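You operate a simulated robot arm through the tools that you are given. There is no shell and no other tool.

Carry out the task below with a simulated robot arm. There is one attempt and no reset: what you move stays moved.

JOB
Run the wiper on fast for three sweeps or more, park it, and switch the supply off.
Fine: the orange supply knob feeds it; turn the wiper knob off to park the arm; leave the board's other switches as they are; leave the red supply knob.

The check looks at the end state, three seconds after you hand in, the way a careful person would. Anything else that was tipped, shoved, dropped, spilled or broken makes it a failure.

ROBOT AND FRAMES
A 6-joint arm with a fingered hand, fixed in place. Base frame: the origin is at the foot of the arm, x ahead of it, y to its left, z up. Units: m, degrees, N and s.
With the tool pointing down near the work surface it reaches from about 0.24 to 0.8 m from the base axis. Its first joint turns from -166.0 to 166.0 degrees. Payload 4 kg.
The TCP is the grasp point between the finger pads, 0.026 m short of the fingertips. In the tool frame z runs along the fingers and y along their closing line. The gripper opens to 0.132 m. The gripper's body begins 0.073 m behind the TCP. The gripper is a hand of 5 fingers: y runs from the thumb to the fingers, the wrist lies at [0, 0, -0.239] in the tool frame.
Orientation is told as [roll, pitch, yaw] about the base's x, y, z axes, in that order, counted from this pose: with the fingers straight down and closing along the base's y, the tool's x points along the base's -x, its y along +y and its z along -z.

CONTROLS
- The arm moves only by the tool servo_tool. Its argument "motion" is a list of rows, each a list of 6 numbers: the turn, a rotation vector about the tool's x, y, z in degrees, then the shift along the tool's x, y, z in mm. In form: [[wx, wy, wz, dx, dy, dz], ...]. A call has 1 to 20 rows; each row is the pose to reach, as a shift and turn from the pose commanded when the call began, along the tool's axes at that moment. A row lasts 0.2 s, in which the tool goes at most 0.05 m and 8.6 degrees; a call with a longer step from one row to the next is refused whole. A pose out of reach is approached as far as the arm can. The call stops where the force on the tool passes 40 N (or 10 N more than at its start, if that is more) or the arm is blocked; 0.2 s more then pass. In this call time passes only in rows, and 0.2 s behind the last. It gives the time, the measured TCP pose, the force on the tool (base axes), the opening and the grip force at its end, in the units of the frame above (readings bear some noise), with the torque about the TCP (base axes, N m) and any sound that the robot's microphone picked up.
- Cameras (640 x 400 px; columns grow to the right, rows downward): "scene" is fixed at [0.0502, 0.5002, 1.4796]; the picture's right is [-0.28, -0.96, 0.00], its down [-0.52, 0.15, -0.84] and it looks along [0.80, -0.24, -0.55] (base axes); focal length 314 px, centre (320, 200). "wrist" rides on the gripper at [0.084, 0.002, -0.097] in the tool frame; the picture's right is [-0.02, 1.00, 0.00], its down [-0.75, -0.02, -0.66] and it looks along [-0.66, -0.01, 0.75] (tool axes); focal length 270 px, centre (320, 200). There is no depth. A picture from a camera that has moved, and an enlarged one, comes with that camera's place and axes in the base frame and with its lens.
- get_image(camera): a new picture of that camera. No time passes.
- curl_fingers(finger1, finger2, finger3, finger4, thumb_bend): sets how far each is bent, from 0 (flat) to 1 (curled in); at 0.3 the hand is open as for a grip, at 0.7 the pads meet at the TCP. One left out holds its place. A second passes; each finger stops where it meets its share of the squeeze, and holds until it gets a number again. It is the only way to open and close the hand. It gives what a move gives, with no picture; readings hold the bend of each and the force on the fingers (four entries, about 0 where the hand has none), thumb and palm.
- zoom(camera, box): a new picture of the part [left, top, right, bottom] of that camera's present view, enlarged. No time passes.
- finish_job(): hands the job in; it is judged then, once.

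Nothing tells you positions but the pictures and the camera data. Unless the task says otherwise, let go and move clear before handing in.

The tools are called as name(argument=value, ...) on one line, values as JSON. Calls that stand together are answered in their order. servo_tool: Moves the arm, as the interface text tells. Its arguments: {"type":"object","properties":{"motion":{"type":"array","items":{"type":"array","items":{"type":"number"}}}},"required":["motion"]} The other tools are called the same way: curl_fingers (finger1, finger2, finger3, finger4, thumb_bend) moves the fingers one by one; get_image (camera) takes a picture; zoom (camera, box) takes an enlarged picture of a part of a camera's view; finish_job () hands the job in.

At the start:

```text
clock: 0.0
tool_pos: [0.5463, -0.0004, 1.2094]
tcp_rot: [0.0, 0.0, 0.1]
ft_force: [0.4, 0.3, 0.0]
wrist_torque: [0.0, 0.01, -0.03]
finger_gap: 0.1318
gripper_force: 0.0
shape: jaw
bend: [0.3, 0.3, 0.3, 0.3, 0.3]
finger forces: [0.0, 0.0, 0.1, 0.0, 0.0, 0.0]
```

scene: 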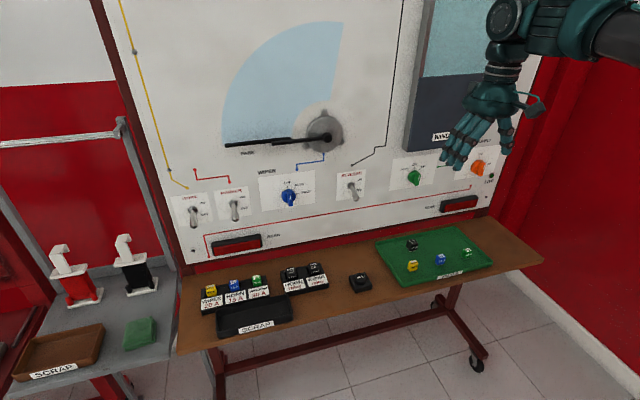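
wrist: 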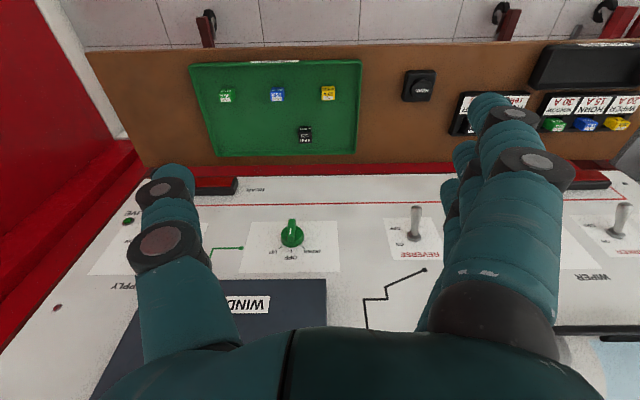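

I see a vertical board with a blue wiper knob, a green window knob, an orange supply knob at right, and several toggle switches. I'll zoom in to read the labels before moving.

zoom(camera="scene", box=[240, 150, 340, 212])

zoom(camera="scene", box=[420, 130, 520, 192])

zoom(camera="scene", box=[160, 150, 400, 300])

zoom(camera="scene", box=[360, 120, 520, 220])

```text
6.40 times, centred on (290, 181) of scene
camera zoom: at [0.0502, 0.5002, 1.4796], right [-0.28, -0.96, 0.0], down [-0.52, 0.15, -0.84], along [0.8, -0.24, -0.55], focal length 2012 px, centre (512, 322)
```

zoom: 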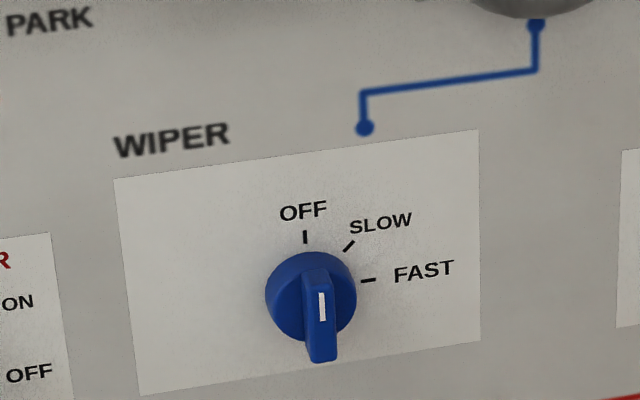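

```text
6.40 times, centred on (470, 161) of scene
camera zoom: at [0.0502, 0.5002, 1.4796], right [-0.28, -0.96, 0.0], down [-0.52, 0.15, -0.84], along [0.8, -0.24, -0.55], focal length 2012 px, centre (-640, 450)
```

zoom: 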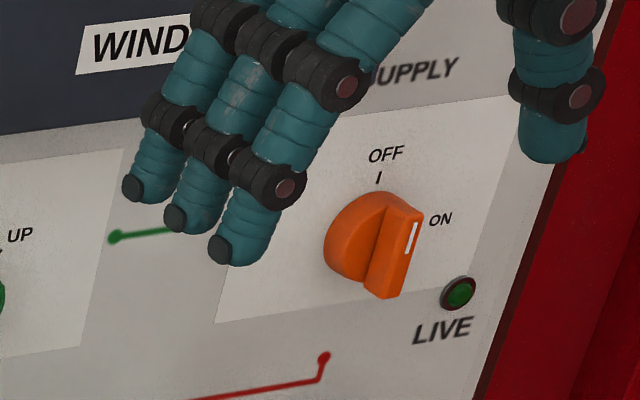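

```text
2.67 times, centred on (280, 225) of scene
camera zoom: at [0.0502, 0.5002, 1.4796], right [-0.28, -0.96, 0.0], down [-0.52, 0.15, -0.84], along [0.8, -0.24, -0.55], focal length 838 px, centre (427, 133)
```

zoom: 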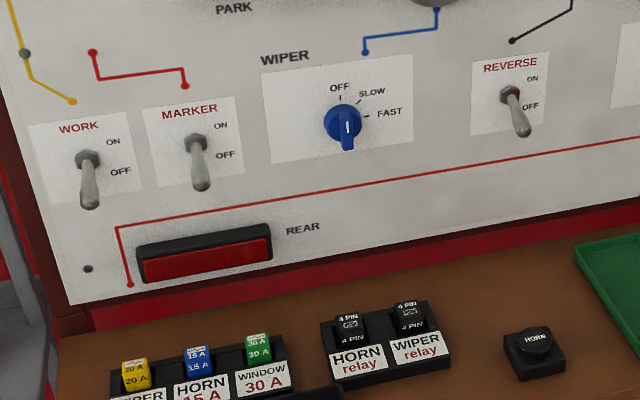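

```text
4.00 times, centred on (440, 170) of scene
camera zoom: at [0.0502, 0.5002, 1.4796], right [-0.28, -0.96, 0.0], down [-0.52, 0.15, -0.84], along [0.8, -0.24, -0.55], focal length 1258 px, centre (-160, 320)
```

zoom: 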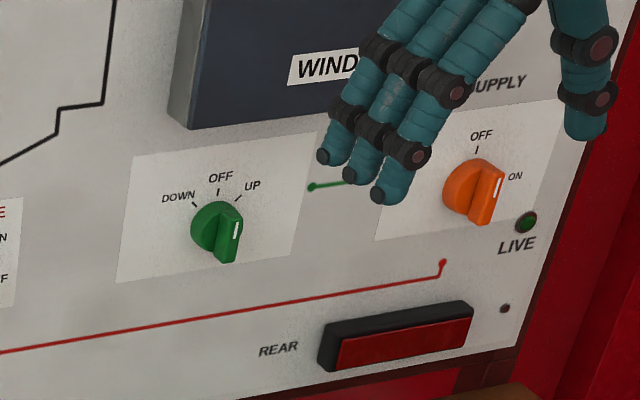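

The knobs sit in a row on a vertical board at about x≈0.83, z≈0.975, with blue at y≈0.36, green at y≈-0.06 and orange at y≈-0.31. The orange pointer looks to be at OFF. First I'll turn the hand to point at the board from well back.

servo_tool(motion=[[0, -8, 0, 0, 0, 0], [0, -16, 0, 0, 0, 0], [0, -24, 0, 0, 0, 0], [0, -32, 0, 0, 0, 0], [0, -40, 0, 0, 0, 0], [0, -48, 0, 0, 0, 0], [0, -56, 0, 0, 0, 0], [0, -64, 0, 0, 0, 0], [0, -72, 0, 0, 0, 0], [0, -80, 0, 0, 0, 0], [0, -88, 0, 0, 0, 0], [0, -90, 0, 0, 0, 0], [0, -90, 0, 0, 0, 0]])

```text
clock: 2.8
tool_pos: [0.5472, 0.0015, 1.2067]
tcp_rot: [170.3, -90.0, -170.3]
ft_force: [-0.3, -1.1, 0.0]
wrist_torque: [-0.01, -0.04, 0.02]
finger_gap: 0.1319
gripper_force: 0.0
shape: jaw
bend: [0.3, 0.3, 0.3, 0.3, 0.3]
finger forces: [0.0, 0.0, 0.1, 0.0, 0.0, 0.1]
```

The hand now points horizontally at the board. I'll move it in front of the orange knob at a stand-off and look.

servo_tool(motion=[[0, 0, 0, 23, -31, 11], [0, 0, 0, 46, -62, 22], [0, 0, 0, 70, -93, 33], [0, 0, 0, 93, -124, 44], [0, 0, 0, 116, -155, 55], [0, 0, 0, 139, -186, 66], [0, 0, 0, 162, -217, 77], [0, 0, 0, 186, -248, 88], [0, 0, 0, 209, -279, 99], [0, 0, 0, 232, -310, 110], [0, 0, 0, 232, -310, 110]])

get_image(camera="scene")

get_image(camera="wrist")

```text
clock: 5.2
tool_pos: [0.6548, -0.311, 0.975]
tcp_rot: [90.5, -90.0, -90.5]
ft_force: [-0.4, -0.2, 0.6]
wrist_torque: [0.01, -0.01, 0.02]
finger_gap: 0.1317
gripper_force: 0.1
shape: jaw
bend: [0.3, 0.3, 0.3, 0.3, 0.3]
finger forces: [0.0, 0.0, 0.0, 0.1, 0.0, 0.0]
```

```text
taken
```

scene: 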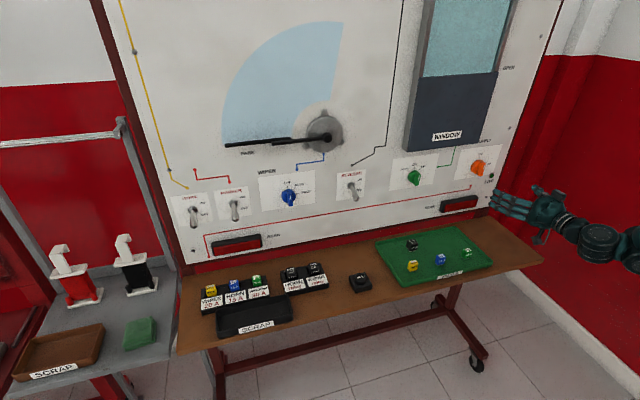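

```text
taken
camera wrist: at [0.5586, -0.3082, 0.8894], right [0.0, 1.0, 0.02], down [-0.66, -0.02, 0.75], along [0.75, -0.01, 0.66], focal length 270 px, centre (320, 200)
```

wrist: 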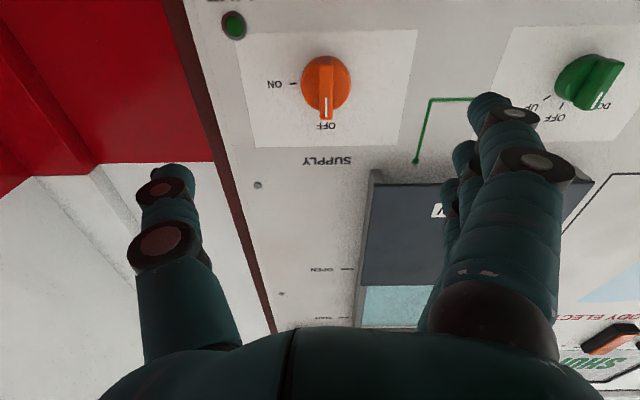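

The orange supply knob is at OFF, with ON 90° clockwise from it. I'll zoom in to measure it more exactly.

zoom(camera="scene", box=[440, 130, 520, 180])

zoom(camera="wrist", box=[210, 0, 450, 150])

zoom(camera="scene", box=[470, 150, 630, 250])

```text
8.00 times, centred on (480, 155) of scene
camera zoom: at [0.0502, 0.5002, 1.4796], right [-0.28, -0.96, 0.0], down [-0.52, 0.15, -0.84], along [0.8, -0.24, -0.55], focal length 2516 px, centre (-960, 560)
```

zoom: 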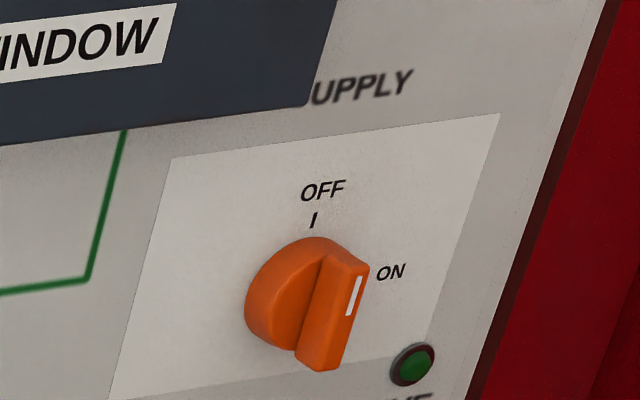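

```text
2.67 times, centred on (330, 75) of wrist
camera zoom: at [0.5586, -0.3082, 0.8894], right [0.0, 1.0, 0.02], down [-0.66, -0.02, 0.75], along [0.75, -0.01, 0.66], focal length 721 px, centre (293, 533)
```

zoom: 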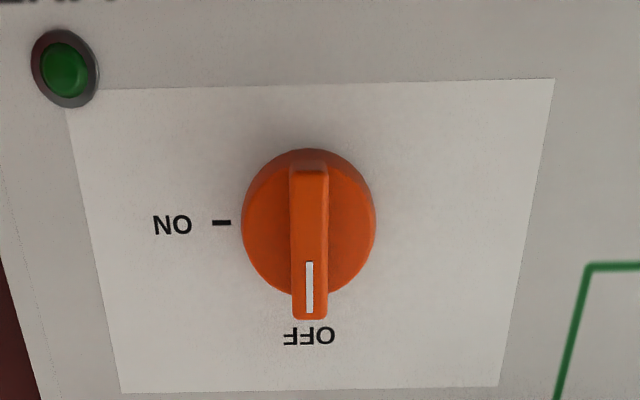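

```text
4.00 times, centred on (550, 200) of scene
camera zoom: at [0.0502, 0.5002, 1.4796], right [-0.28, -0.96, 0.0], down [-0.52, 0.15, -0.84], along [0.8, -0.24, -0.55], focal length 1258 px, centre (-600, 200)
```

zoom: 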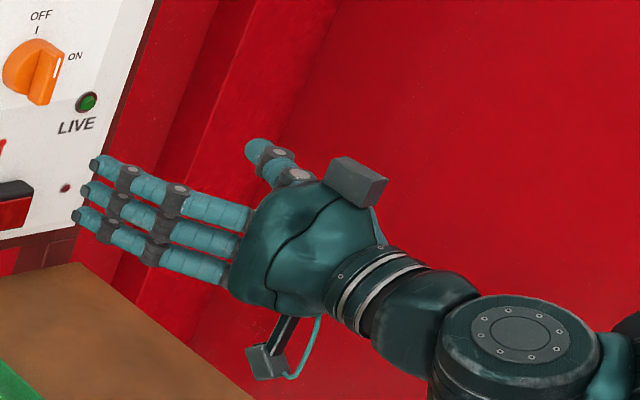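

The front of the bar is at about (0.806, -0.303, 0.978) and the board face at x≈0.834. I'll pre-shape the fingers here in free air to see their geometry.

curl_fingers(finger1=0.55, finger2=0.55, finger3=0.55, finger4=0.55, thumb_bend=0.55)

get_image(camera="wrist")

zoom(camera="scene", box=[470, 150, 630, 250])

```text
clock: 6.2
tool_pos: [0.6557, -0.3092, 0.9752]
tcp_rot: [89.8, -90.0, -89.7]
ft_force: [0.6, 0.3, -0.8]
wrist_torque: [0.0, 0.02, 0.02]
finger_gap: 0.0604
gripper_force: 0.1
shape: fingers
bend: [0.55, 0.55, 0.55, 0.55, 0.55]
finger forces: [0.0, 0.0, 0.1, 0.1, 0.0, 0.0]
```

```text
taken
camera wrist: at [0.5585, -0.3079, 0.8897], right [0.0, 1.0, 0.02], down [-0.66, -0.02, 0.75], along [0.75, -0.01, 0.66], focal length 270 px, centre (320, 200)
```

wrist: 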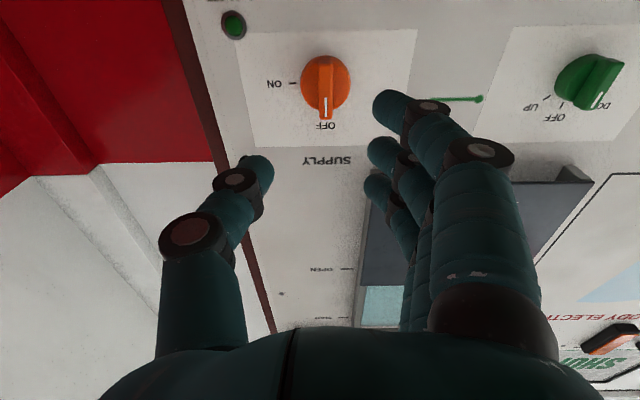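

```text
4.00 times, centred on (550, 200) of scene
camera zoom: at [0.0502, 0.5002, 1.4796], right [-0.28, -0.96, 0.0], down [-0.52, 0.15, -0.84], along [0.8, -0.24, -0.55], focal length 1258 px, centre (-600, 200)
```

zoom: 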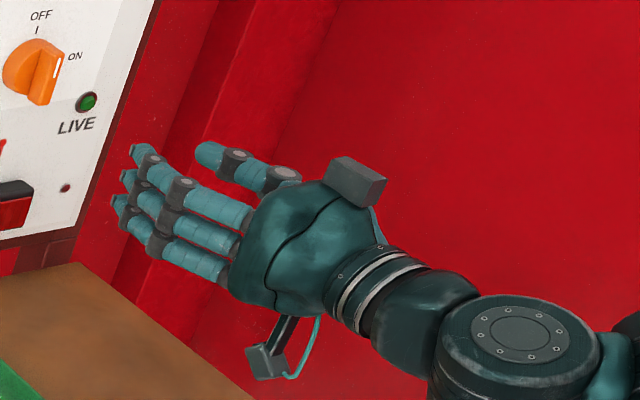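

I see three fingers opposing the thumb, so one may be hidden. I'll bend the fingers individually in the air to learn which is which.

curl_fingers(finger4=0.2, finger1=0.4)

zoom(camera="wrist", box=[200, 60, 560, 285])

zoom(camera="scene", box=[470, 150, 630, 250])

```text
clock: 7.2
tool_pos: [0.6549, -0.3108, 0.9729]
tcp_rot: [84.9, -90.0, -84.9]
ft_force: [0.5, 1.0, -0.7]
wrist_torque: [0.02, -0.01, 0.03]
finger_gap: 0.0826
gripper_force: 0.1
shape: fingers
bend: [0.4, 0.55, 0.55, 0.2, 0.55]
finger forces: [0.1, 0.1, 0.1, 0.1, 0.0, 0.0]
```

```text
1.78 times, centred on (380, 172) of wrist
camera zoom: at [0.5585, -0.3079, 0.8897], right [0.0, 1.0, 0.02], down [-0.66, -0.02, 0.75], along [0.75, -0.01, 0.66], focal length 480 px, centre (213, 249)
```

zoom: 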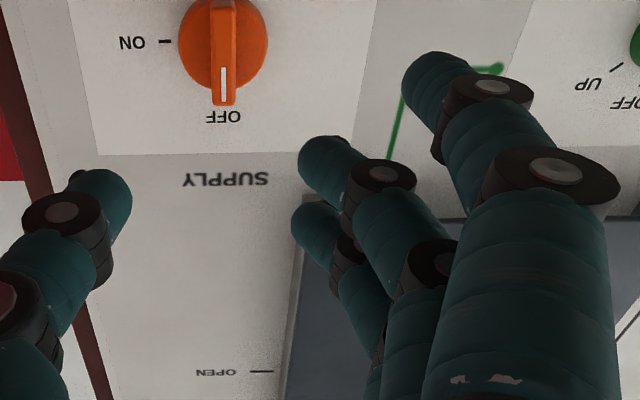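

```text
4.00 times, centred on (550, 200) of scene
camera zoom: at [0.0502, 0.5002, 1.4796], right [-0.28, -0.96, 0.0], down [-0.52, 0.15, -0.84], along [0.8, -0.24, -0.55], focal length 1258 px, centre (-600, 200)
```

zoom: 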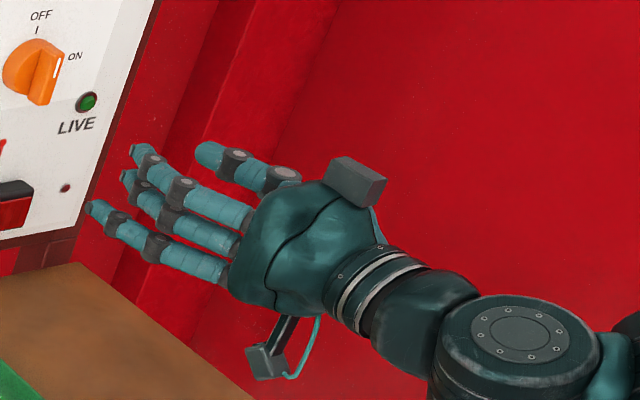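

The hand has three fingers (1 lowest, 2 centre, 3 top) opposing the thumb, centred on the TCP. I'll set the pre-grip and approach the orange knob, stopping short of contact.

curl_fingers(finger1=0.55, finger2=0.55, finger3=0.55, finger4=0.55, thumb_bend=0.55)

servo_tool(motion=[[0, 0, 0, -4, 7, 0], [0, 0, 0, -4, 7, 30], [0, 0, 0, -4, 7, 60], [0, 0, 0, -4, 7, 85], [0, 0, 0, -4, 7, 100], [0, 0, 0, -4, 7, 110], [0, 0, 0, -4, 7, 110]])

get_image(camera="wrist")

zoom(camera="scene", box=[420, 120, 580, 220])

```text
clock: 8.2
tool_pos: [0.6547, -0.3095, 0.9746]
tcp_rot: [89.7, -90.0, -89.8]
ft_force: [0.1, 0.4, 0.4]
wrist_torque: [0.01, 0.02, 0.01]
finger_gap: 0.0605
gripper_force: 0.0
shape: fingers
bend: [0.55, 0.55, 0.55, 0.55, 0.55]
finger forces: [0.1, 0.0, 0.1, 0.0, 0.1, 0.1]
```

```text
clock: 9.8
tool_pos: [0.7667, -0.2993, 0.98]
tcp_rot: [64.0, -90.1, -63.8]
ft_force: [-0.3, -0.6, -0.1]
wrist_torque: [-0.03, 0.02, 0.02]
finger_gap: 0.0605
gripper_force: 0.0
shape: fingers
bend: [0.55, 0.55, 0.55, 0.55, 0.55]
finger forces: [0.0, 0.1, 0.1, 0.0, 0.0, 0.0]
```

```text
taken
camera wrist: at [0.6703, -0.2973, 0.8952], right [0.0, 1.0, 0.02], down [-0.66, -0.02, 0.75], along [0.75, -0.01, 0.66], focal length 270 px, centre (320, 200)
```

wrist: 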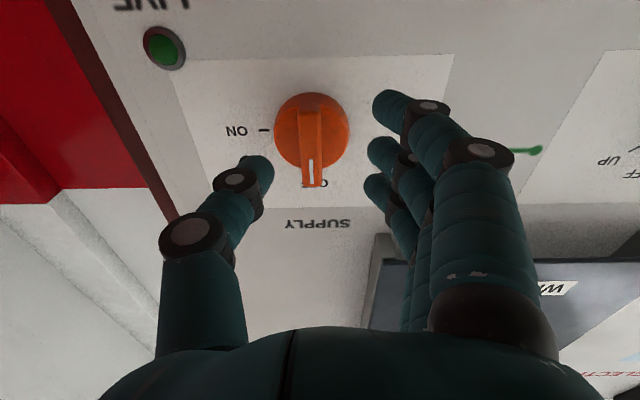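

```text
4.00 times, centred on (500, 170) of scene
camera zoom: at [0.0502, 0.5002, 1.4796], right [-0.28, -0.96, 0.0], down [-0.52, 0.15, -0.84], along [0.8, -0.24, -0.55], focal length 1258 px, centre (-400, 320)
```

zoom: 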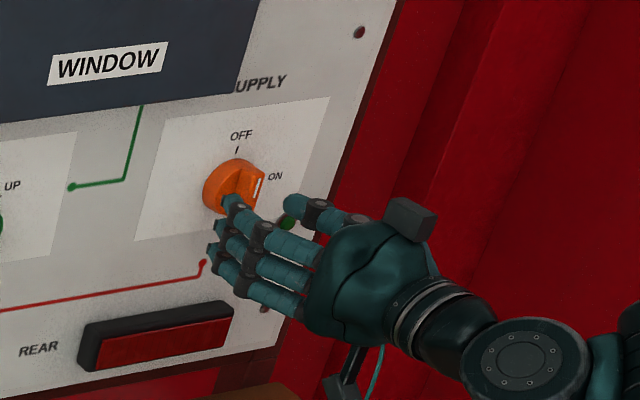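

The knob axis is about 4 mm to the right of the hand axis. I'll correct that and advance the last 23 mm.

servo_tool(motion=[[0, 0, 0, 1, -4, 0], [0, 0, 0, 1, -4, 8], [0, 0, 0, 1, -4, 16], [0, 0, 0, 1, -4, 20], [0, 0, 0, 1, -4, 23], [0, 0, 0, 1, -4, 23]])

get_image(camera="wrist")

zoom(camera="scene", box=[440, 130, 540, 192])

```text
clock: 11.2
tool_pos: [0.79, -0.305, 0.9795]
tcp_rot: [68.2, -90.0, -68.2]
ft_force: [0.3, 0.3, -0.5]
wrist_torque: [-0.01, 0.03, -0.01]
finger_gap: 0.0603
gripper_force: 0.1
shape: fingers
bend: [0.55, 0.55, 0.55, 0.55, 0.55]
finger forces: [0.0, 0.1, 0.0, 0.1, 0.0, 0.0]
```

```text
taken
camera wrist: at [0.6926, -0.3024, 0.8941], right [0.0, 1.0, 0.02], down [-0.66, -0.02, 0.75], along [0.75, -0.01, 0.66], focal length 270 px, centre (320, 200)
```

wrist: 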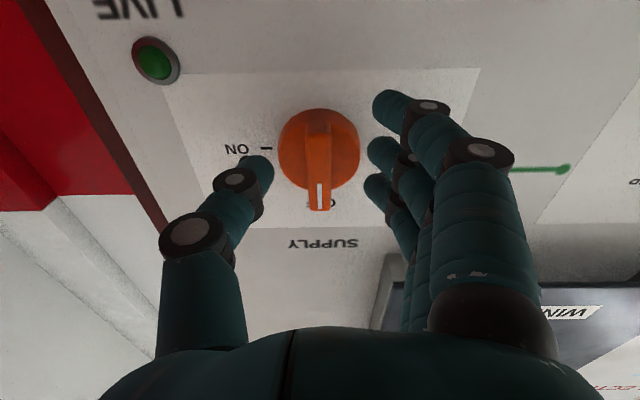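

```text
6.40 times, centred on (490, 161) of scene
camera zoom: at [0.0502, 0.5002, 1.4796], right [-0.28, -0.96, 0.0], down [-0.52, 0.15, -0.84], along [0.8, -0.24, -0.55], focal length 2012 px, centre (-768, 450)
```

zoom: 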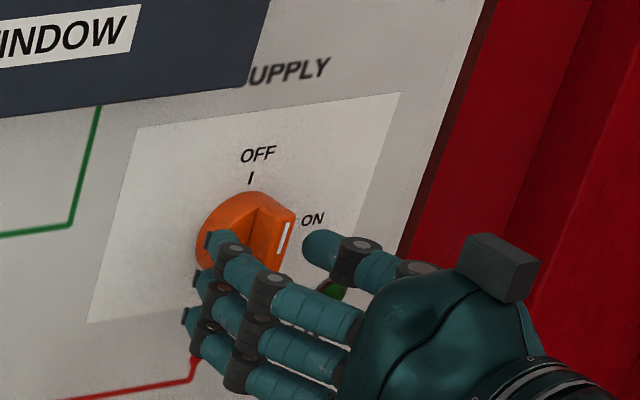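

The hand is centred on the bar with no contact. I'll close partway and check.

curl_fingers(finger1=0.63, finger2=0.63, finger3=0.63, thumb_bend=0.63)

get_image(camera="wrist")

zoom(camera="scene", box=[440, 130, 540, 192])

```text
clock: 12.2
tool_pos: [0.7889, -0.3048, 0.98]
tcp_rot: [93.4, -90.0, -93.5]
ft_force: [-0.9, 0.0, -0.3]
wrist_torque: [0.01, 0.0, 0.01]
finger_gap: 0.0386
gripper_force: 0.1
shape: fingers
bend: [0.63, 0.63, 0.63, 0.55, 0.63]
finger forces: [0.0, 0.0, 0.0, 0.1, 0.1, 0.1]
```

```text
taken
camera wrist: at [0.6925, -0.3024, 0.8942], right [0.0, 1.0, 0.02], down [-0.66, -0.02, 0.75], along [0.75, -0.01, 0.66], focal length 270 px, centre (320, 200)
```

wrist: 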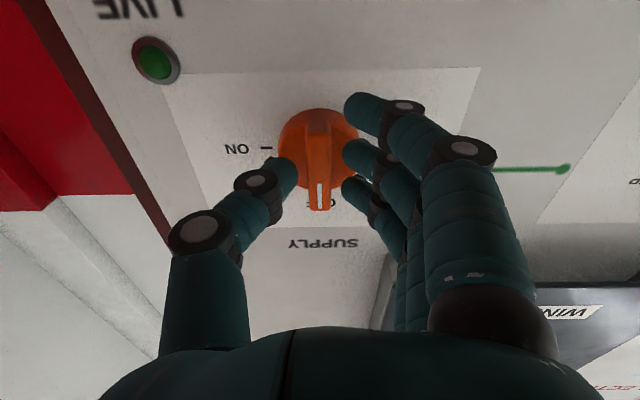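

```text
6.40 times, centred on (490, 161) of scene
camera zoom: at [0.0502, 0.5002, 1.4796], right [-0.28, -0.96, 0.0], down [-0.52, 0.15, -0.84], along [0.8, -0.24, -0.55], focal length 2012 px, centre (-768, 450)
```

zoom: 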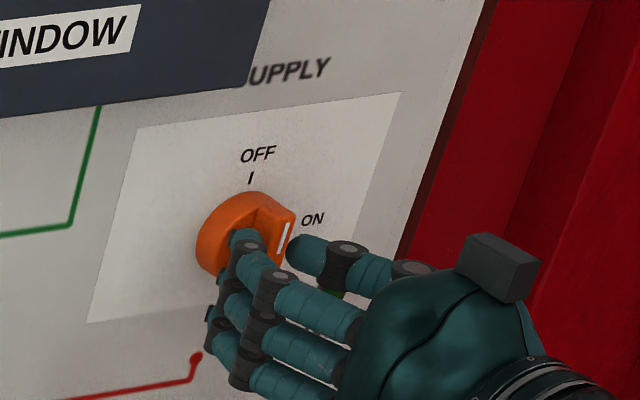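

All looks symmetrical. I'll close onto the bar.

curl_fingers(finger1=0.7, finger2=0.7, finger3=0.7, thumb_bend=0.7)

get_image(camera="wrist")

zoom(camera="scene", box=[440, 130, 540, 192])

```text
clock: 13.2
tool_pos: [0.7883, -0.3038, 0.9798]
tcp_rot: [94.8, -89.9, -94.8]
ft_force: [2.3, 0.5, 0.4]
wrist_torque: [-0.03, -0.02, 0.0]
finger_gap: 0.0264
gripper_force: 4.1
shape: fingers
bend: [0.7, 0.67, 0.67, 0.55, 0.68]
finger forces: [0.0, 2.1, 2.0, 0.0, 4.0, 0.0]
```

```text
taken
camera wrist: at [0.6926, -0.3023, 0.8942], right [0.0, 1.0, 0.02], down [-0.66, -0.02, 0.75], along [0.75, -0.01, 0.66], focal length 270 px, centre (320, 200)
```

wrist: 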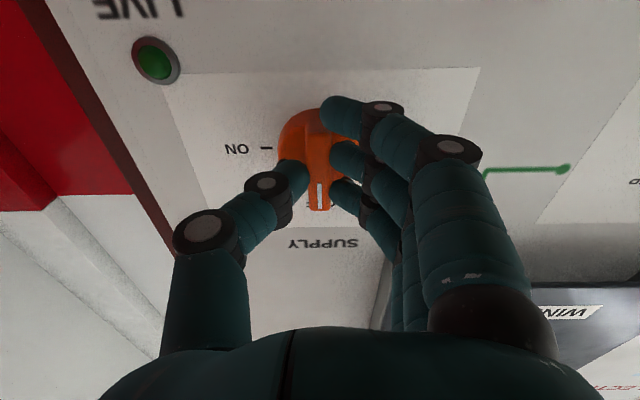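

```text
6.40 times, centred on (490, 161) of scene
camera zoom: at [0.0502, 0.5002, 1.4796], right [-0.28, -0.96, 0.0], down [-0.52, 0.15, -0.84], along [0.8, -0.24, -0.55], focal length 2012 px, centre (-768, 450)
```

zoom: 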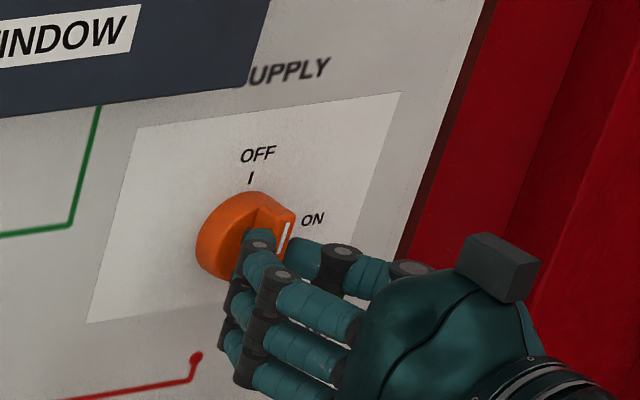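

Fingers 2 and 3 and the thumb hold the bar, but finger 1 slipped past its lower end. I'll open slightly and lift the hand 8 mm so all three fingers land on the bar.

curl_fingers(finger1=0.62, finger2=0.62, finger3=0.62, thumb_bend=0.62)

servo_tool(motion=[[0, 0, 0, -4, 0, 0], [0, 0, 0, -8, 0, 0], [0, 0, 0, -8, 0, 2]])

curl_fingers(finger1=0.7, finger2=0.7, finger3=0.7, thumb_bend=0.7)

get_image(camera="wrist")

zoom(camera="scene", box=[440, 130, 540, 192])

```text
clock: 14.2
tool_pos: [0.7895, -0.3046, 0.9795]
tcp_rot: [95.3, -90.1, -95.3]
ft_force: [0.8, -0.4, 0.7]
wrist_torque: [0.01, 0.0, 0.0]
finger_gap: 0.0398
gripper_force: 0.0
shape: fingers
bend: [0.62, 0.62, 0.62, 0.55, 0.62]
finger forces: [0.0, 0.0, 0.0, 0.0, 0.0, 0.0]
```

```text
clock: 15.0
tool_pos: [0.7923, -0.305, 0.9887]
tcp_rot: [51.4, -89.9, -51.3]
ft_force: [-0.6, -0.3, 0.3]
wrist_torque: [-0.01, 0.03, 0.0]
finger_gap: 0.0396
gripper_force: 0.0
shape: fingers
bend: [0.62, 0.62, 0.62, 0.55, 0.62]
finger forces: [0.0, 0.0, 0.1, 0.0, 0.0, 0.0]
```

```text
clock: 16.0
tool_pos: [0.7924, -0.3049, 0.9891]
tcp_rot: [73.7, -90.0, -73.8]
ft_force: [2.9, 4.6, -0.1]
wrist_torque: [0.04, 0.01, 0.11]
finger_gap: 0.0293
gripper_force: 5.9
shape: fingers
bend: [0.67, 0.67, 0.67, 0.55, 0.68]
finger forces: [2.8, 2.7, 2.7, 0.0, 3.5, 0.0]
```

```text
taken
camera wrist: at [0.6957, -0.3029, 0.9035], right [0.0, 1.0, 0.02], down [-0.66, -0.02, 0.75], along [0.75, -0.01, 0.66], focal length 270 px, centre (320, 200)
```

wrist: 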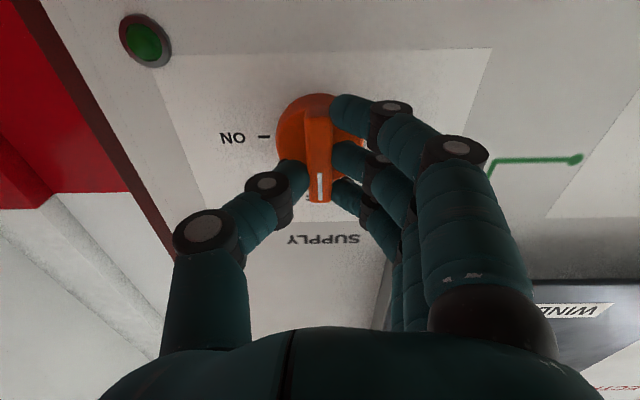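

```text
6.40 times, centred on (490, 161) of scene
camera zoom: at [0.0502, 0.5002, 1.4796], right [-0.28, -0.96, 0.0], down [-0.52, 0.15, -0.84], along [0.8, -0.24, -0.55], focal length 2012 px, centre (-768, 450)
```

zoom: 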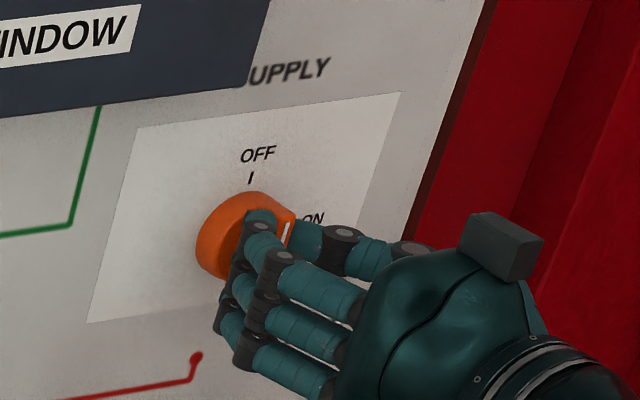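

All three fingers and the thumb hold the bar. I'll turn it clockwise about the knob axis, halfway first.

servo_tool(motion=[[0, 0, 8, 0.11, -1.53, 0], [0, 0, 16, 0.43, -3.03, 0], [0, 0, 24, 0.95, -4.47, 0], [0, 0, 32, 1.67, -5.83, 0], [0, 0, 40, 2.57, -7.07, 0], [0, 0, 45, 3.22, -7.78, 0], [0, 0, 45, 3.22, -7.78, 0]])

get_image(camera="wrist")

get_image(camera="scene")

```text
clock: 17.6
tool_pos: [0.7925, -0.3121, 0.9852]
tcp_rot: [90.0, -44.9, -90.0]
ft_force: [-0.6, 10.4, 4.5]
wrist_torque: [0.08, -0.07, 0.17]
finger_gap: 0.0288
gripper_force: 6.5
shape: fingers
bend: [0.67, 0.66, 0.66, 0.55, 0.69]
finger forces: [3.5, 4.0, 4.5, 0.0, 1.6, 0.0]
```

```text
taken
camera wrist: at [0.6956, -0.2512, 0.9259], right [0.0, 0.69, 0.72], down [-0.66, -0.54, 0.52], along [0.75, -0.48, 0.46], focal length 270 px, centre (320, 200)
```

wrist: 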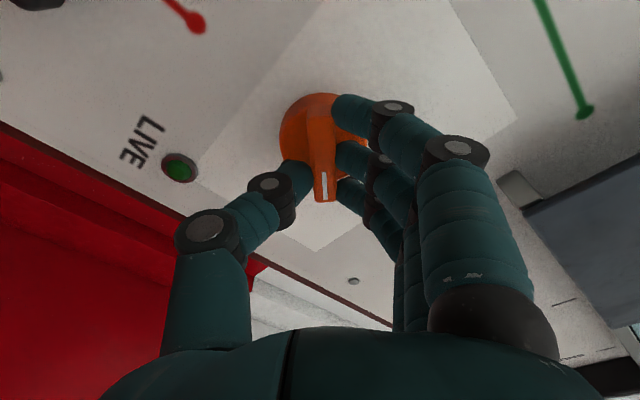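

```text
taken
```

scene: 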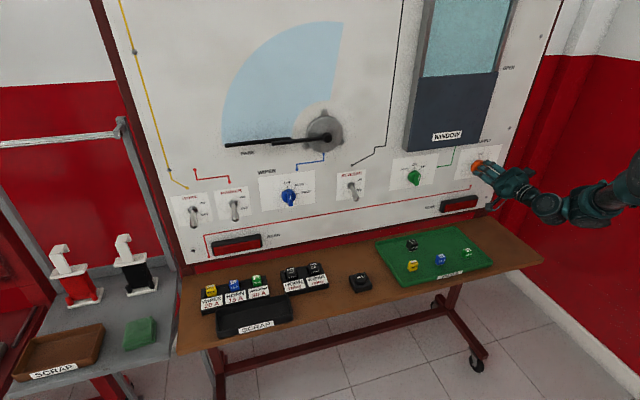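

The knob turns with the hand. There's a slight sideways load, so I'll relieve it by about 1.5 mm while turning the remaining 45°.

servo_tool(motion=[[0, 0, 8, 0.11, -0.53, 0], [0, 0, 16, 0.43, -1.53, 0], [0, 0, 24, 0.95, -2.97, 0], [0, 0, 32, 1.67, -4.33, 0], [0, 0, 40, 2.57, -5.57, 0], [0, 0, 46, 3.36, -6.4, 0], [0, 0, 46, 3.36, -6.4, 0]])

get_image(camera="wrist")

zoom(camera="scene", box=[440, 130, 540, 192])

```text
clock: 19.2
tool_pos: [0.7923, -0.3145, 0.9783]
tcp_rot: [90.1, 1.1, -90.1]
ft_force: [-0.7, 9.3, 10.1]
wrist_torque: [0.08, -0.23, 0.18]
finger_gap: 0.0289
gripper_force: 7.1
shape: fingers
bend: [0.67, 0.66, 0.66, 0.55, 0.69]
finger forces: [3.8, 4.0, 4.0, 0.0, 2.2, 0.1]
```

```text
taken
camera wrist: at [0.6957, -0.2302, 0.9805], right [0.0, -0.04, 1.0], down [-0.66, -0.75, -0.03], along [0.75, -0.66, -0.02], focal length 270 px, centre (320, 200)
```

wrist: 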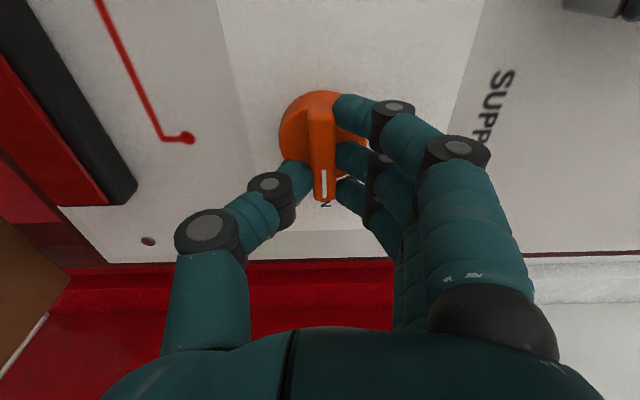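

```text
6.40 times, centred on (490, 161) of scene
camera zoom: at [0.0502, 0.5002, 1.4796], right [-0.28, -0.96, 0.0], down [-0.52, 0.15, -0.84], along [0.8, -0.24, -0.55], focal length 2012 px, centre (-768, 450)
```

zoom: 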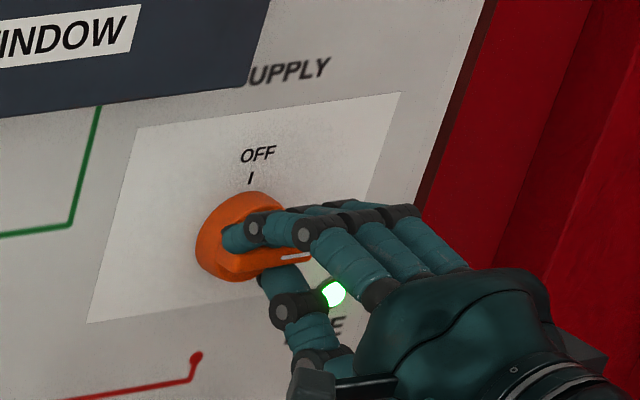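

The LIVE lamp is lit, so the supply is ON. I'll release and back straight out.

curl_fingers(finger1=0.58, finger2=0.58, finger3=0.58, thumb_bend=0.58)

servo_tool(motion=[[0, 0, 0, 0, 0, -10], [0, 0, 0, 0, 0, -30], [0, 0, 0, 0, 0, -60], [0, 0, 0, 0, 0, -100], [0, 0, 0, 0, 0, -140], [0, 0, 0, 0, 0, -140]])

zoom(camera="scene", box=[440, 130, 540, 192])

get_image(camera="wrist")

```text
clock: 20.2
tool_pos: [0.7928, -0.3149, 0.9768]
tcp_rot: [90.1, 1.0, -89.9]
ft_force: [-0.3, 0.1, -0.4]
wrist_torque: [0.03, 0.0, 0.0]
finger_gap: 0.0534
gripper_force: 0.1
shape: fingers
bend: [0.57, 0.57, 0.57, 0.55, 0.57]
finger forces: [0.1, 0.0, 0.0, 0.1, 0.0, 0.1]
```

```text
clock: 21.6
tool_pos: [0.6506, -0.3176, 0.9763]
tcp_rot: [90.0, 1.0, -90.0]
ft_force: [-0.7, 0.1, 0.2]
wrist_torque: [-0.02, -0.01, 0.04]
finger_gap: 0.0531
gripper_force: 0.1
shape: fingers
bend: [0.57, 0.57, 0.57, 0.55, 0.57]
finger forces: [0.1, 0.1, 0.0, 0.0, 0.1, 0.1]
```

```text
6.40 times, centred on (490, 161) of scene
camera zoom: at [0.0502, 0.5002, 1.4796], right [-0.28, -0.96, 0.0], down [-0.52, 0.15, -0.84], along [0.8, -0.24, -0.55], focal length 2012 px, centre (-768, 450)
```

zoom: 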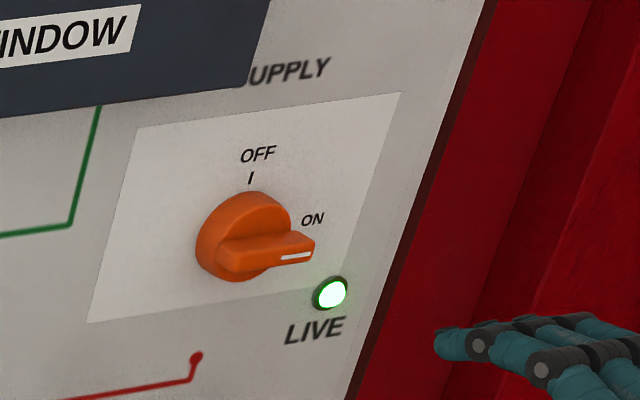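

```text
taken
camera wrist: at [0.5531, -0.2326, 0.9789], right [0.0, -0.04, 1.0], down [-0.66, -0.75, -0.03], along [0.75, -0.66, -0.02], focal length 270 px, centre (320, 200)
```

wrist: 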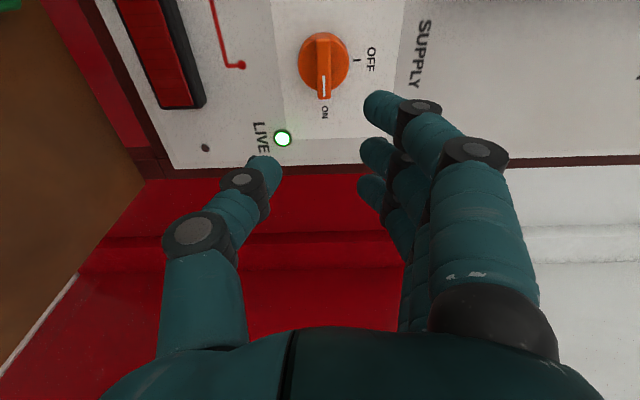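

Supply is ON and the hand is clear. I'll roll the hand back by 91°, then translate left to the blue wiper knob at stand-off.

servo_tool(motion=[[0, 0, -8, 0, 0, 0], [0, 0, -16, 0, 0, 0], [0, 0, -24, 0, 0, 0], [0, 0, -32, 0, 0, 0], [0, 0, -40, 0, 0, 0], [0, 0, -48, 0, 0, 0], [0, 0, -56, 0, 0, 0], [0, 0, -64, 0, 0, 0], [0, 0, -72, 0, 0, 0], [0, 0, -80, 0, 0, 0], [0, 0, -88, 0, 0, 0], [0, 0, -91, 0, 0, 0], [0, 0, -91, 0, 0, 0]])

servo_tool(motion=[[0, 0, 0, 0, 40, 0], [0, 0, 0, 0, 80, 0], [0, 0, 0, 0, 120, 0], [0, 0, 0, 0, 160, 0], [0, 0, 0, 0, 200, 0], [0, 0, 0, 0, 240, 0], [0, 0, 0, 0, 280, 0], [0, 0, 0, 0, 320, 0], [0, 0, 0, 0, 360, 0], [0, 0, 0, 0, 400, 0], [0, 0, 0, 0, 440, 0], [0, 0, 0, 0, 480, 0], [0, 0, 0, 0, 520, 0], [0, 0, 0, 0, 560, 0], [0, 0, 0, 0, 600, 0], [0, 0, 0, 0, 640, 0], [0, 0, 0, 0, 680, 0], [0, 0, 0, 0, 680, 0]])

get_image(camera="wrist")

get_image(camera="scene")

```text
clock: 24.4
tool_pos: [0.6516, -0.3153, 0.977]
tcp_rot: [-96.0, -90.0, 95.9]
ft_force: [0.1, -0.6, 0.0]
wrist_torque: [0.0, -0.01, -0.01]
finger_gap: 0.0529
gripper_force: 0.1
shape: fingers
bend: [0.57, 0.57, 0.57, 0.55, 0.57]
finger forces: [0.0, 0.0, 0.0, 0.0, 0.0, 0.1]
```

```text
clock: 28.2
tool_pos: [0.5992, 0.2629, 0.9337]
tcp_rot: [104.6, -89.4, -103.7]
ft_force: [0.3, 0.4, 1.2]
wrist_torque: [-0.01, 0.0, 0.01]
finger_gap: 0.0532
gripper_force: 0.1
shape: fingers
bend: [0.57, 0.57, 0.57, 0.55, 0.57]
finger forces: [0.0, 0.0, 0.0, 0.0, 0.1, 0.1]
out of reach, approached as far as the arm can: row 4, 5, 6, 7, 8, 11, 12, 13, 14, 15, 16, 17, 18
```

```text
taken
camera wrist: at [0.5026, 0.2641, 0.8492], right [-0.02, 1.0, 0.03], down [-0.66, -0.03, 0.75], along [0.75, -0.01, 0.66], focal length 270 px, centre (320, 200)
```

wrist: 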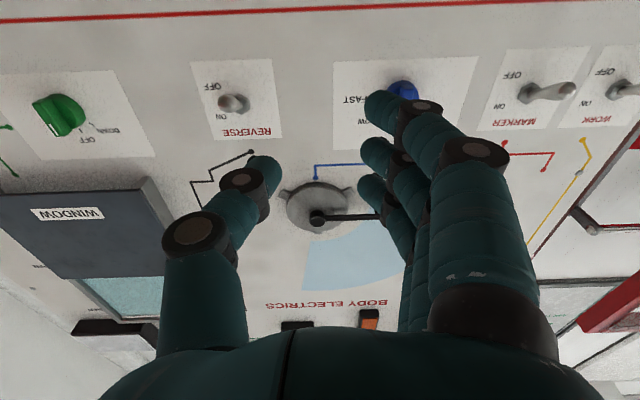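

```text
taken
```

scene: 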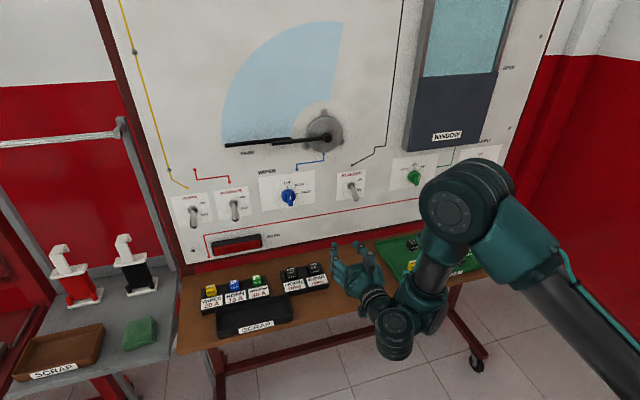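

The arm ran into a reach limit on the way and stopped short at (0.60, 0.26, 0.93), without touching anything. I'll raise the hand and see where it is commanded.

servo_tool(motion=[[0, 0, 0, -30, 0, 0], [0, 0, 0, -60, 0, 0], [0, 0, 0, -60, 0, 0]])

```text
clock: 29.0
tool_pos: [0.5747, 0.244, 0.9783]
tcp_rot: [110.4, -89.3, -110.0]
ft_force: [-1.0, 0.6, 0.2]
wrist_torque: [0.04, -0.01, 0.0]
finger_gap: 0.0534
gripper_force: 0.0
shape: fingers
bend: [0.57, 0.57, 0.57, 0.55, 0.57]
finger forces: [0.1, 0.0, 0.0, 0.0, 0.1, 0.0]
out of reach, approached as far as the arm can: row 1, 2, 3
```

Still limited, likely a joint limit in this arm posture. I'll backtrack to the right and check reach returns.

servo_tool(motion=[[0, 0, 0, -20, -40, 0], [0, 0, 0, -40, -80, 0], [0, 0, 0, -60, -120, 0], [0, 0, 0, -80, -160, 0], [0, 0, 0, -100, -200, 0], [0, 0, 0, -110, -240, 0], [0, 0, 0, -110, -240, 0]])

get_image(camera="scene")

```text
clock: 30.6
tool_pos: [0.5872, 0.02, 1.0625]
tcp_rot: [26.8, -89.2, -24.4]
ft_force: [0.4, 0.9, 0.6]
wrist_torque: [0.0, -0.04, -0.06]
finger_gap: 0.0534
gripper_force: 0.0
shape: fingers
bend: [0.57, 0.57, 0.57, 0.55, 0.57]
finger forces: [0.0, 0.0, 0.1, 0.0, 0.0, 0.0]
out of reach, approached as far as the arm can: row 4, 5, 6, 7
```

```text
taken
```

scene: 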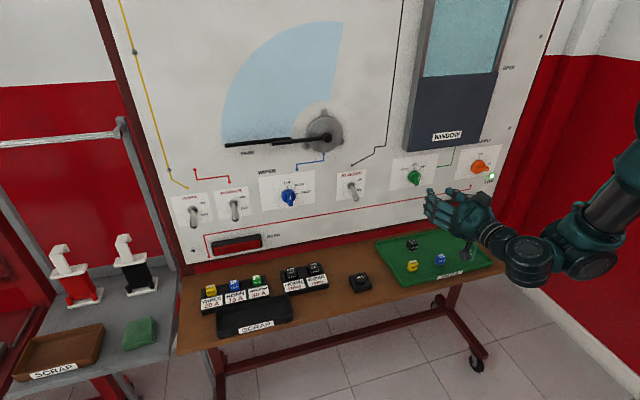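

The commanded pose resets to wherever the arm reached, which is useful. I'll go forward and up to a more extended posture, then travel left from there.

servo_tool(motion=[[0, 0, 0, -15, 0, 20], [0, 0, 0, -30, 0, 40], [0, 0, 0, -45, 0, 60], [0, 0, 0, -60, 0, 80], [0, 0, 0, -75, 0, 100], [0, 0, 0, -75, 0, 100]])

servo_tool(motion=[[0, 0, 0, 0, 40, 0], [0, 0, 0, 0, 80, 0], [0, 0, 0, 0, 120, 0], [0, 0, 0, 0, 160, 0], [0, 0, 0, 0, 200, 0], [0, 0, 0, 0, 200, 0]])

get_image(camera="scene")

```text
clock: 32.0
tool_pos: [0.5898, -0.0025, 1.0815]
tcp_rot: [148.7, -88.7, -148.6]
ft_force: [0.1, -0.3, 0.3]
wrist_torque: [0.0, 0.02, -0.01]
finger_gap: 0.0534
gripper_force: 0.0
shape: fingers
bend: [0.57, 0.57, 0.57, 0.55, 0.57]
finger forces: [0.0, 0.0, 0.0, 0.0, 0.1, 0.0]
out of reach, approached as far as the arm can: row 1, 2, 3, 4, 5, 6
```

```text
clock: 33.4
tool_pos: [0.5627, 0.179, 1.0418]
tcp_rot: [118.6, -88.8, -118.4]
ft_force: [0.0, 0.4, 0.6]
wrist_torque: [-0.03, 0.03, -0.02]
finger_gap: 0.0534
gripper_force: 0.2
shape: fingers
bend: [0.57, 0.57, 0.57, 0.55, 0.57]
finger forces: [0.0, 0.0, 0.0, 0.1, 0.1, 0.1]
out of reach, approached as far as the arm can: row 1, 2, 3, 4, 5, 6
```

```text
taken
```

scene: 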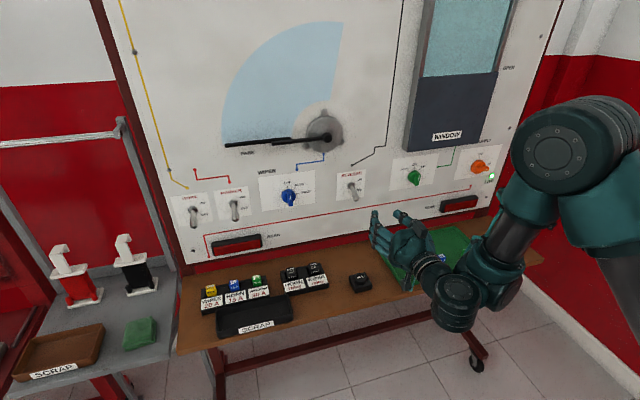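

The arm is hitting a limit in this posture even when moving forward. I'll look at the arm closely to understand its shape.

zoom(camera="scene", box=[360, 80, 640, 340])

get_image(camera="wrist")

```text
1.54 times, centred on (500, 210) of scene
camera zoom: at [0.0502, 0.5002, 1.4796], right [-0.28, -0.96, 0.0], down [-0.52, 0.15, -0.84], along [0.8, -0.24, -0.55], focal length 484 px, centre (43, 185)
```

zoom: 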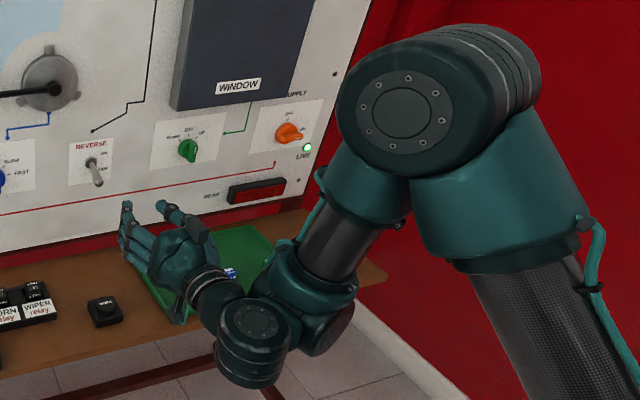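

```text
taken
camera wrist: at [0.4671, 0.1823, 0.9554], right [0.0, 1.0, 0.04], down [-0.67, -0.03, 0.75], along [0.75, -0.02, 0.67], focal length 270 px, centre (320, 200)
```

wrist: 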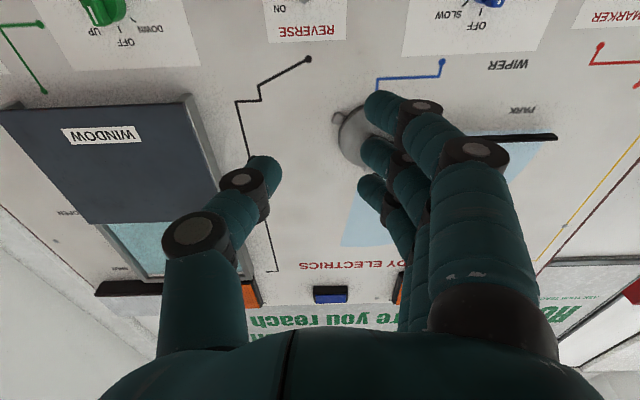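

This looks like an elbow-fold limit, with the wrist too close to the shoulder. I'll tilt the hand downward while lifting to free the posture, then re-approach further from the base.

servo_tool(motion=[[0, 8, 0, 0, 0, 0], [0, 16, 0, 0, 0, 0], [0, 24, 0, 0, 0, 0], [0, 32, 0, 0, 0, 0], [0, 40, 0, 0, 0, 0], [0, 48, 0, 0, 0, 0], [0, 56, 0, -20, 0, 0], [0, 64, 0, -40, 0, 0], [0, 72, 0, -60, 0, 0], [0, 80, 0, -80, 0, 0], [0, 88, 0, -100, 0, 0], [0, 90, 0, -120, 0, 0], [0, 90, 0, -120, 0, 0]])

get_image(camera="scene")

```text
clock: 36.2
tool_pos: [0.553, 0.1697, 1.0204]
tcp_rot: [2.5, -87.0, -2.4]
ft_force: [0.5, 0.4, 0.1]
wrist_torque: [0.02, 0.01, 0.0]
finger_gap: 0.0536
gripper_force: 0.1
shape: fingers
bend: [0.57, 0.57, 0.57, 0.55, 0.57]
finger forces: [0.1, 0.0, 0.1, 0.1, 0.0, 0.0]
out of reach, approached as far as the arm can: row 1, 2, 3, 4, 5, 6, 7, 8, 9, 10, 11, 12, 13
```

```text
taken
```

scene: 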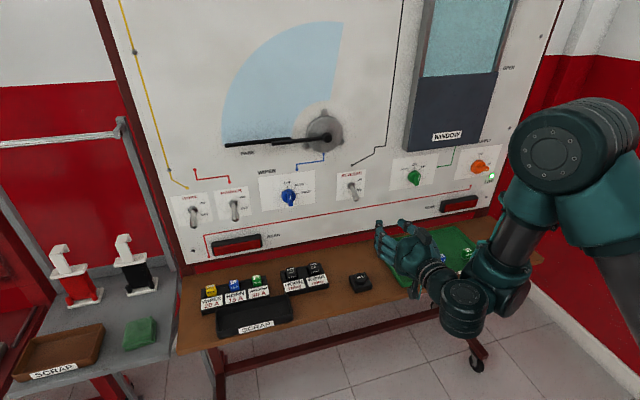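

Pitching is blocked, so a wrist joint seems to be at its stop. I'll probe small moves to find the free directions, all in open space.

servo_tool(motion=[[0, -8, 0, 0, 0, 0], [0, -16, 0, 0, 0, 0], [0, -16, 0, 0, 0, 0]])

servo_tool(motion=[[0, 0, 0, 0, 0, 20], [0, 0, 0, 0, 0, 40], [0, 0, 0, 0, 0, 40]])

servo_tool(motion=[[0, 0, 8, 0, 0, 0], [0, 0, 16, 0, 0, 0], [0, 0, 16, 0, 0, 0]])

servo_tool(motion=[[8, 0, 0, 0, 0, 0], [16, 0, 0, 0, 0, 0], [16, 0, 0, 0, 0, 0]])

```text
clock: 37.0
tool_pos: [0.5539, 0.1718, 1.0271]
tcp_rot: [179.8, -77.1, -179.3]
ft_force: [0.8, -0.7, -0.1]
wrist_torque: [-0.05, 0.05, -0.02]
finger_gap: 0.0535
gripper_force: 0.1
shape: fingers
bend: [0.57, 0.57, 0.57, 0.55, 0.57]
finger forces: [0.0, 0.0, 0.0, 0.0, 0.0, 0.0]
out of reach, approached as far as the arm can: row 2, 3
```

```text
clock: 37.8
tool_pos: [0.5916, 0.1768, 1.0345]
tcp_rot: [179.5, -77.0, -179.4]
ft_force: [-0.4, -1.1, 0.4]
wrist_torque: [0.01, 0.0, -0.01]
finger_gap: 0.0536
gripper_force: 0.0
shape: fingers
bend: [0.57, 0.57, 0.57, 0.55, 0.57]
finger forces: [0.0, 0.1, 0.0, 0.0, 0.0, 0.0]
```

```text
clock: 38.6
tool_pos: [0.5929, 0.1758, 1.0367]
tcp_rot: [129.7, -69.3, -127.7]
ft_force: [0.1, -0.4, 0.0]
wrist_torque: [0.0, -0.02, -0.01]
finger_gap: 0.0536
gripper_force: 0.1
shape: fingers
bend: [0.57, 0.57, 0.57, 0.55, 0.57]
finger forces: [0.0, 0.0, 0.0, 0.0, 0.0, 0.0]
```

```text
clock: 39.4
tool_pos: [0.6172, 0.1405, 1.0467]
tcp_rot: [117.5, -69.7, -126.1]
ft_force: [0.3, 0.2, -0.3]
wrist_torque: [-0.03, 0.02, -0.02]
finger_gap: 0.0535
gripper_force: 0.0
shape: fingers
bend: [0.57, 0.57, 0.57, 0.55, 0.57]
finger forces: [0.1, 0.0, 0.0, 0.1, 0.0, 0.0]
out of reach, approached as far as the arm can: row 1, 2, 3
```

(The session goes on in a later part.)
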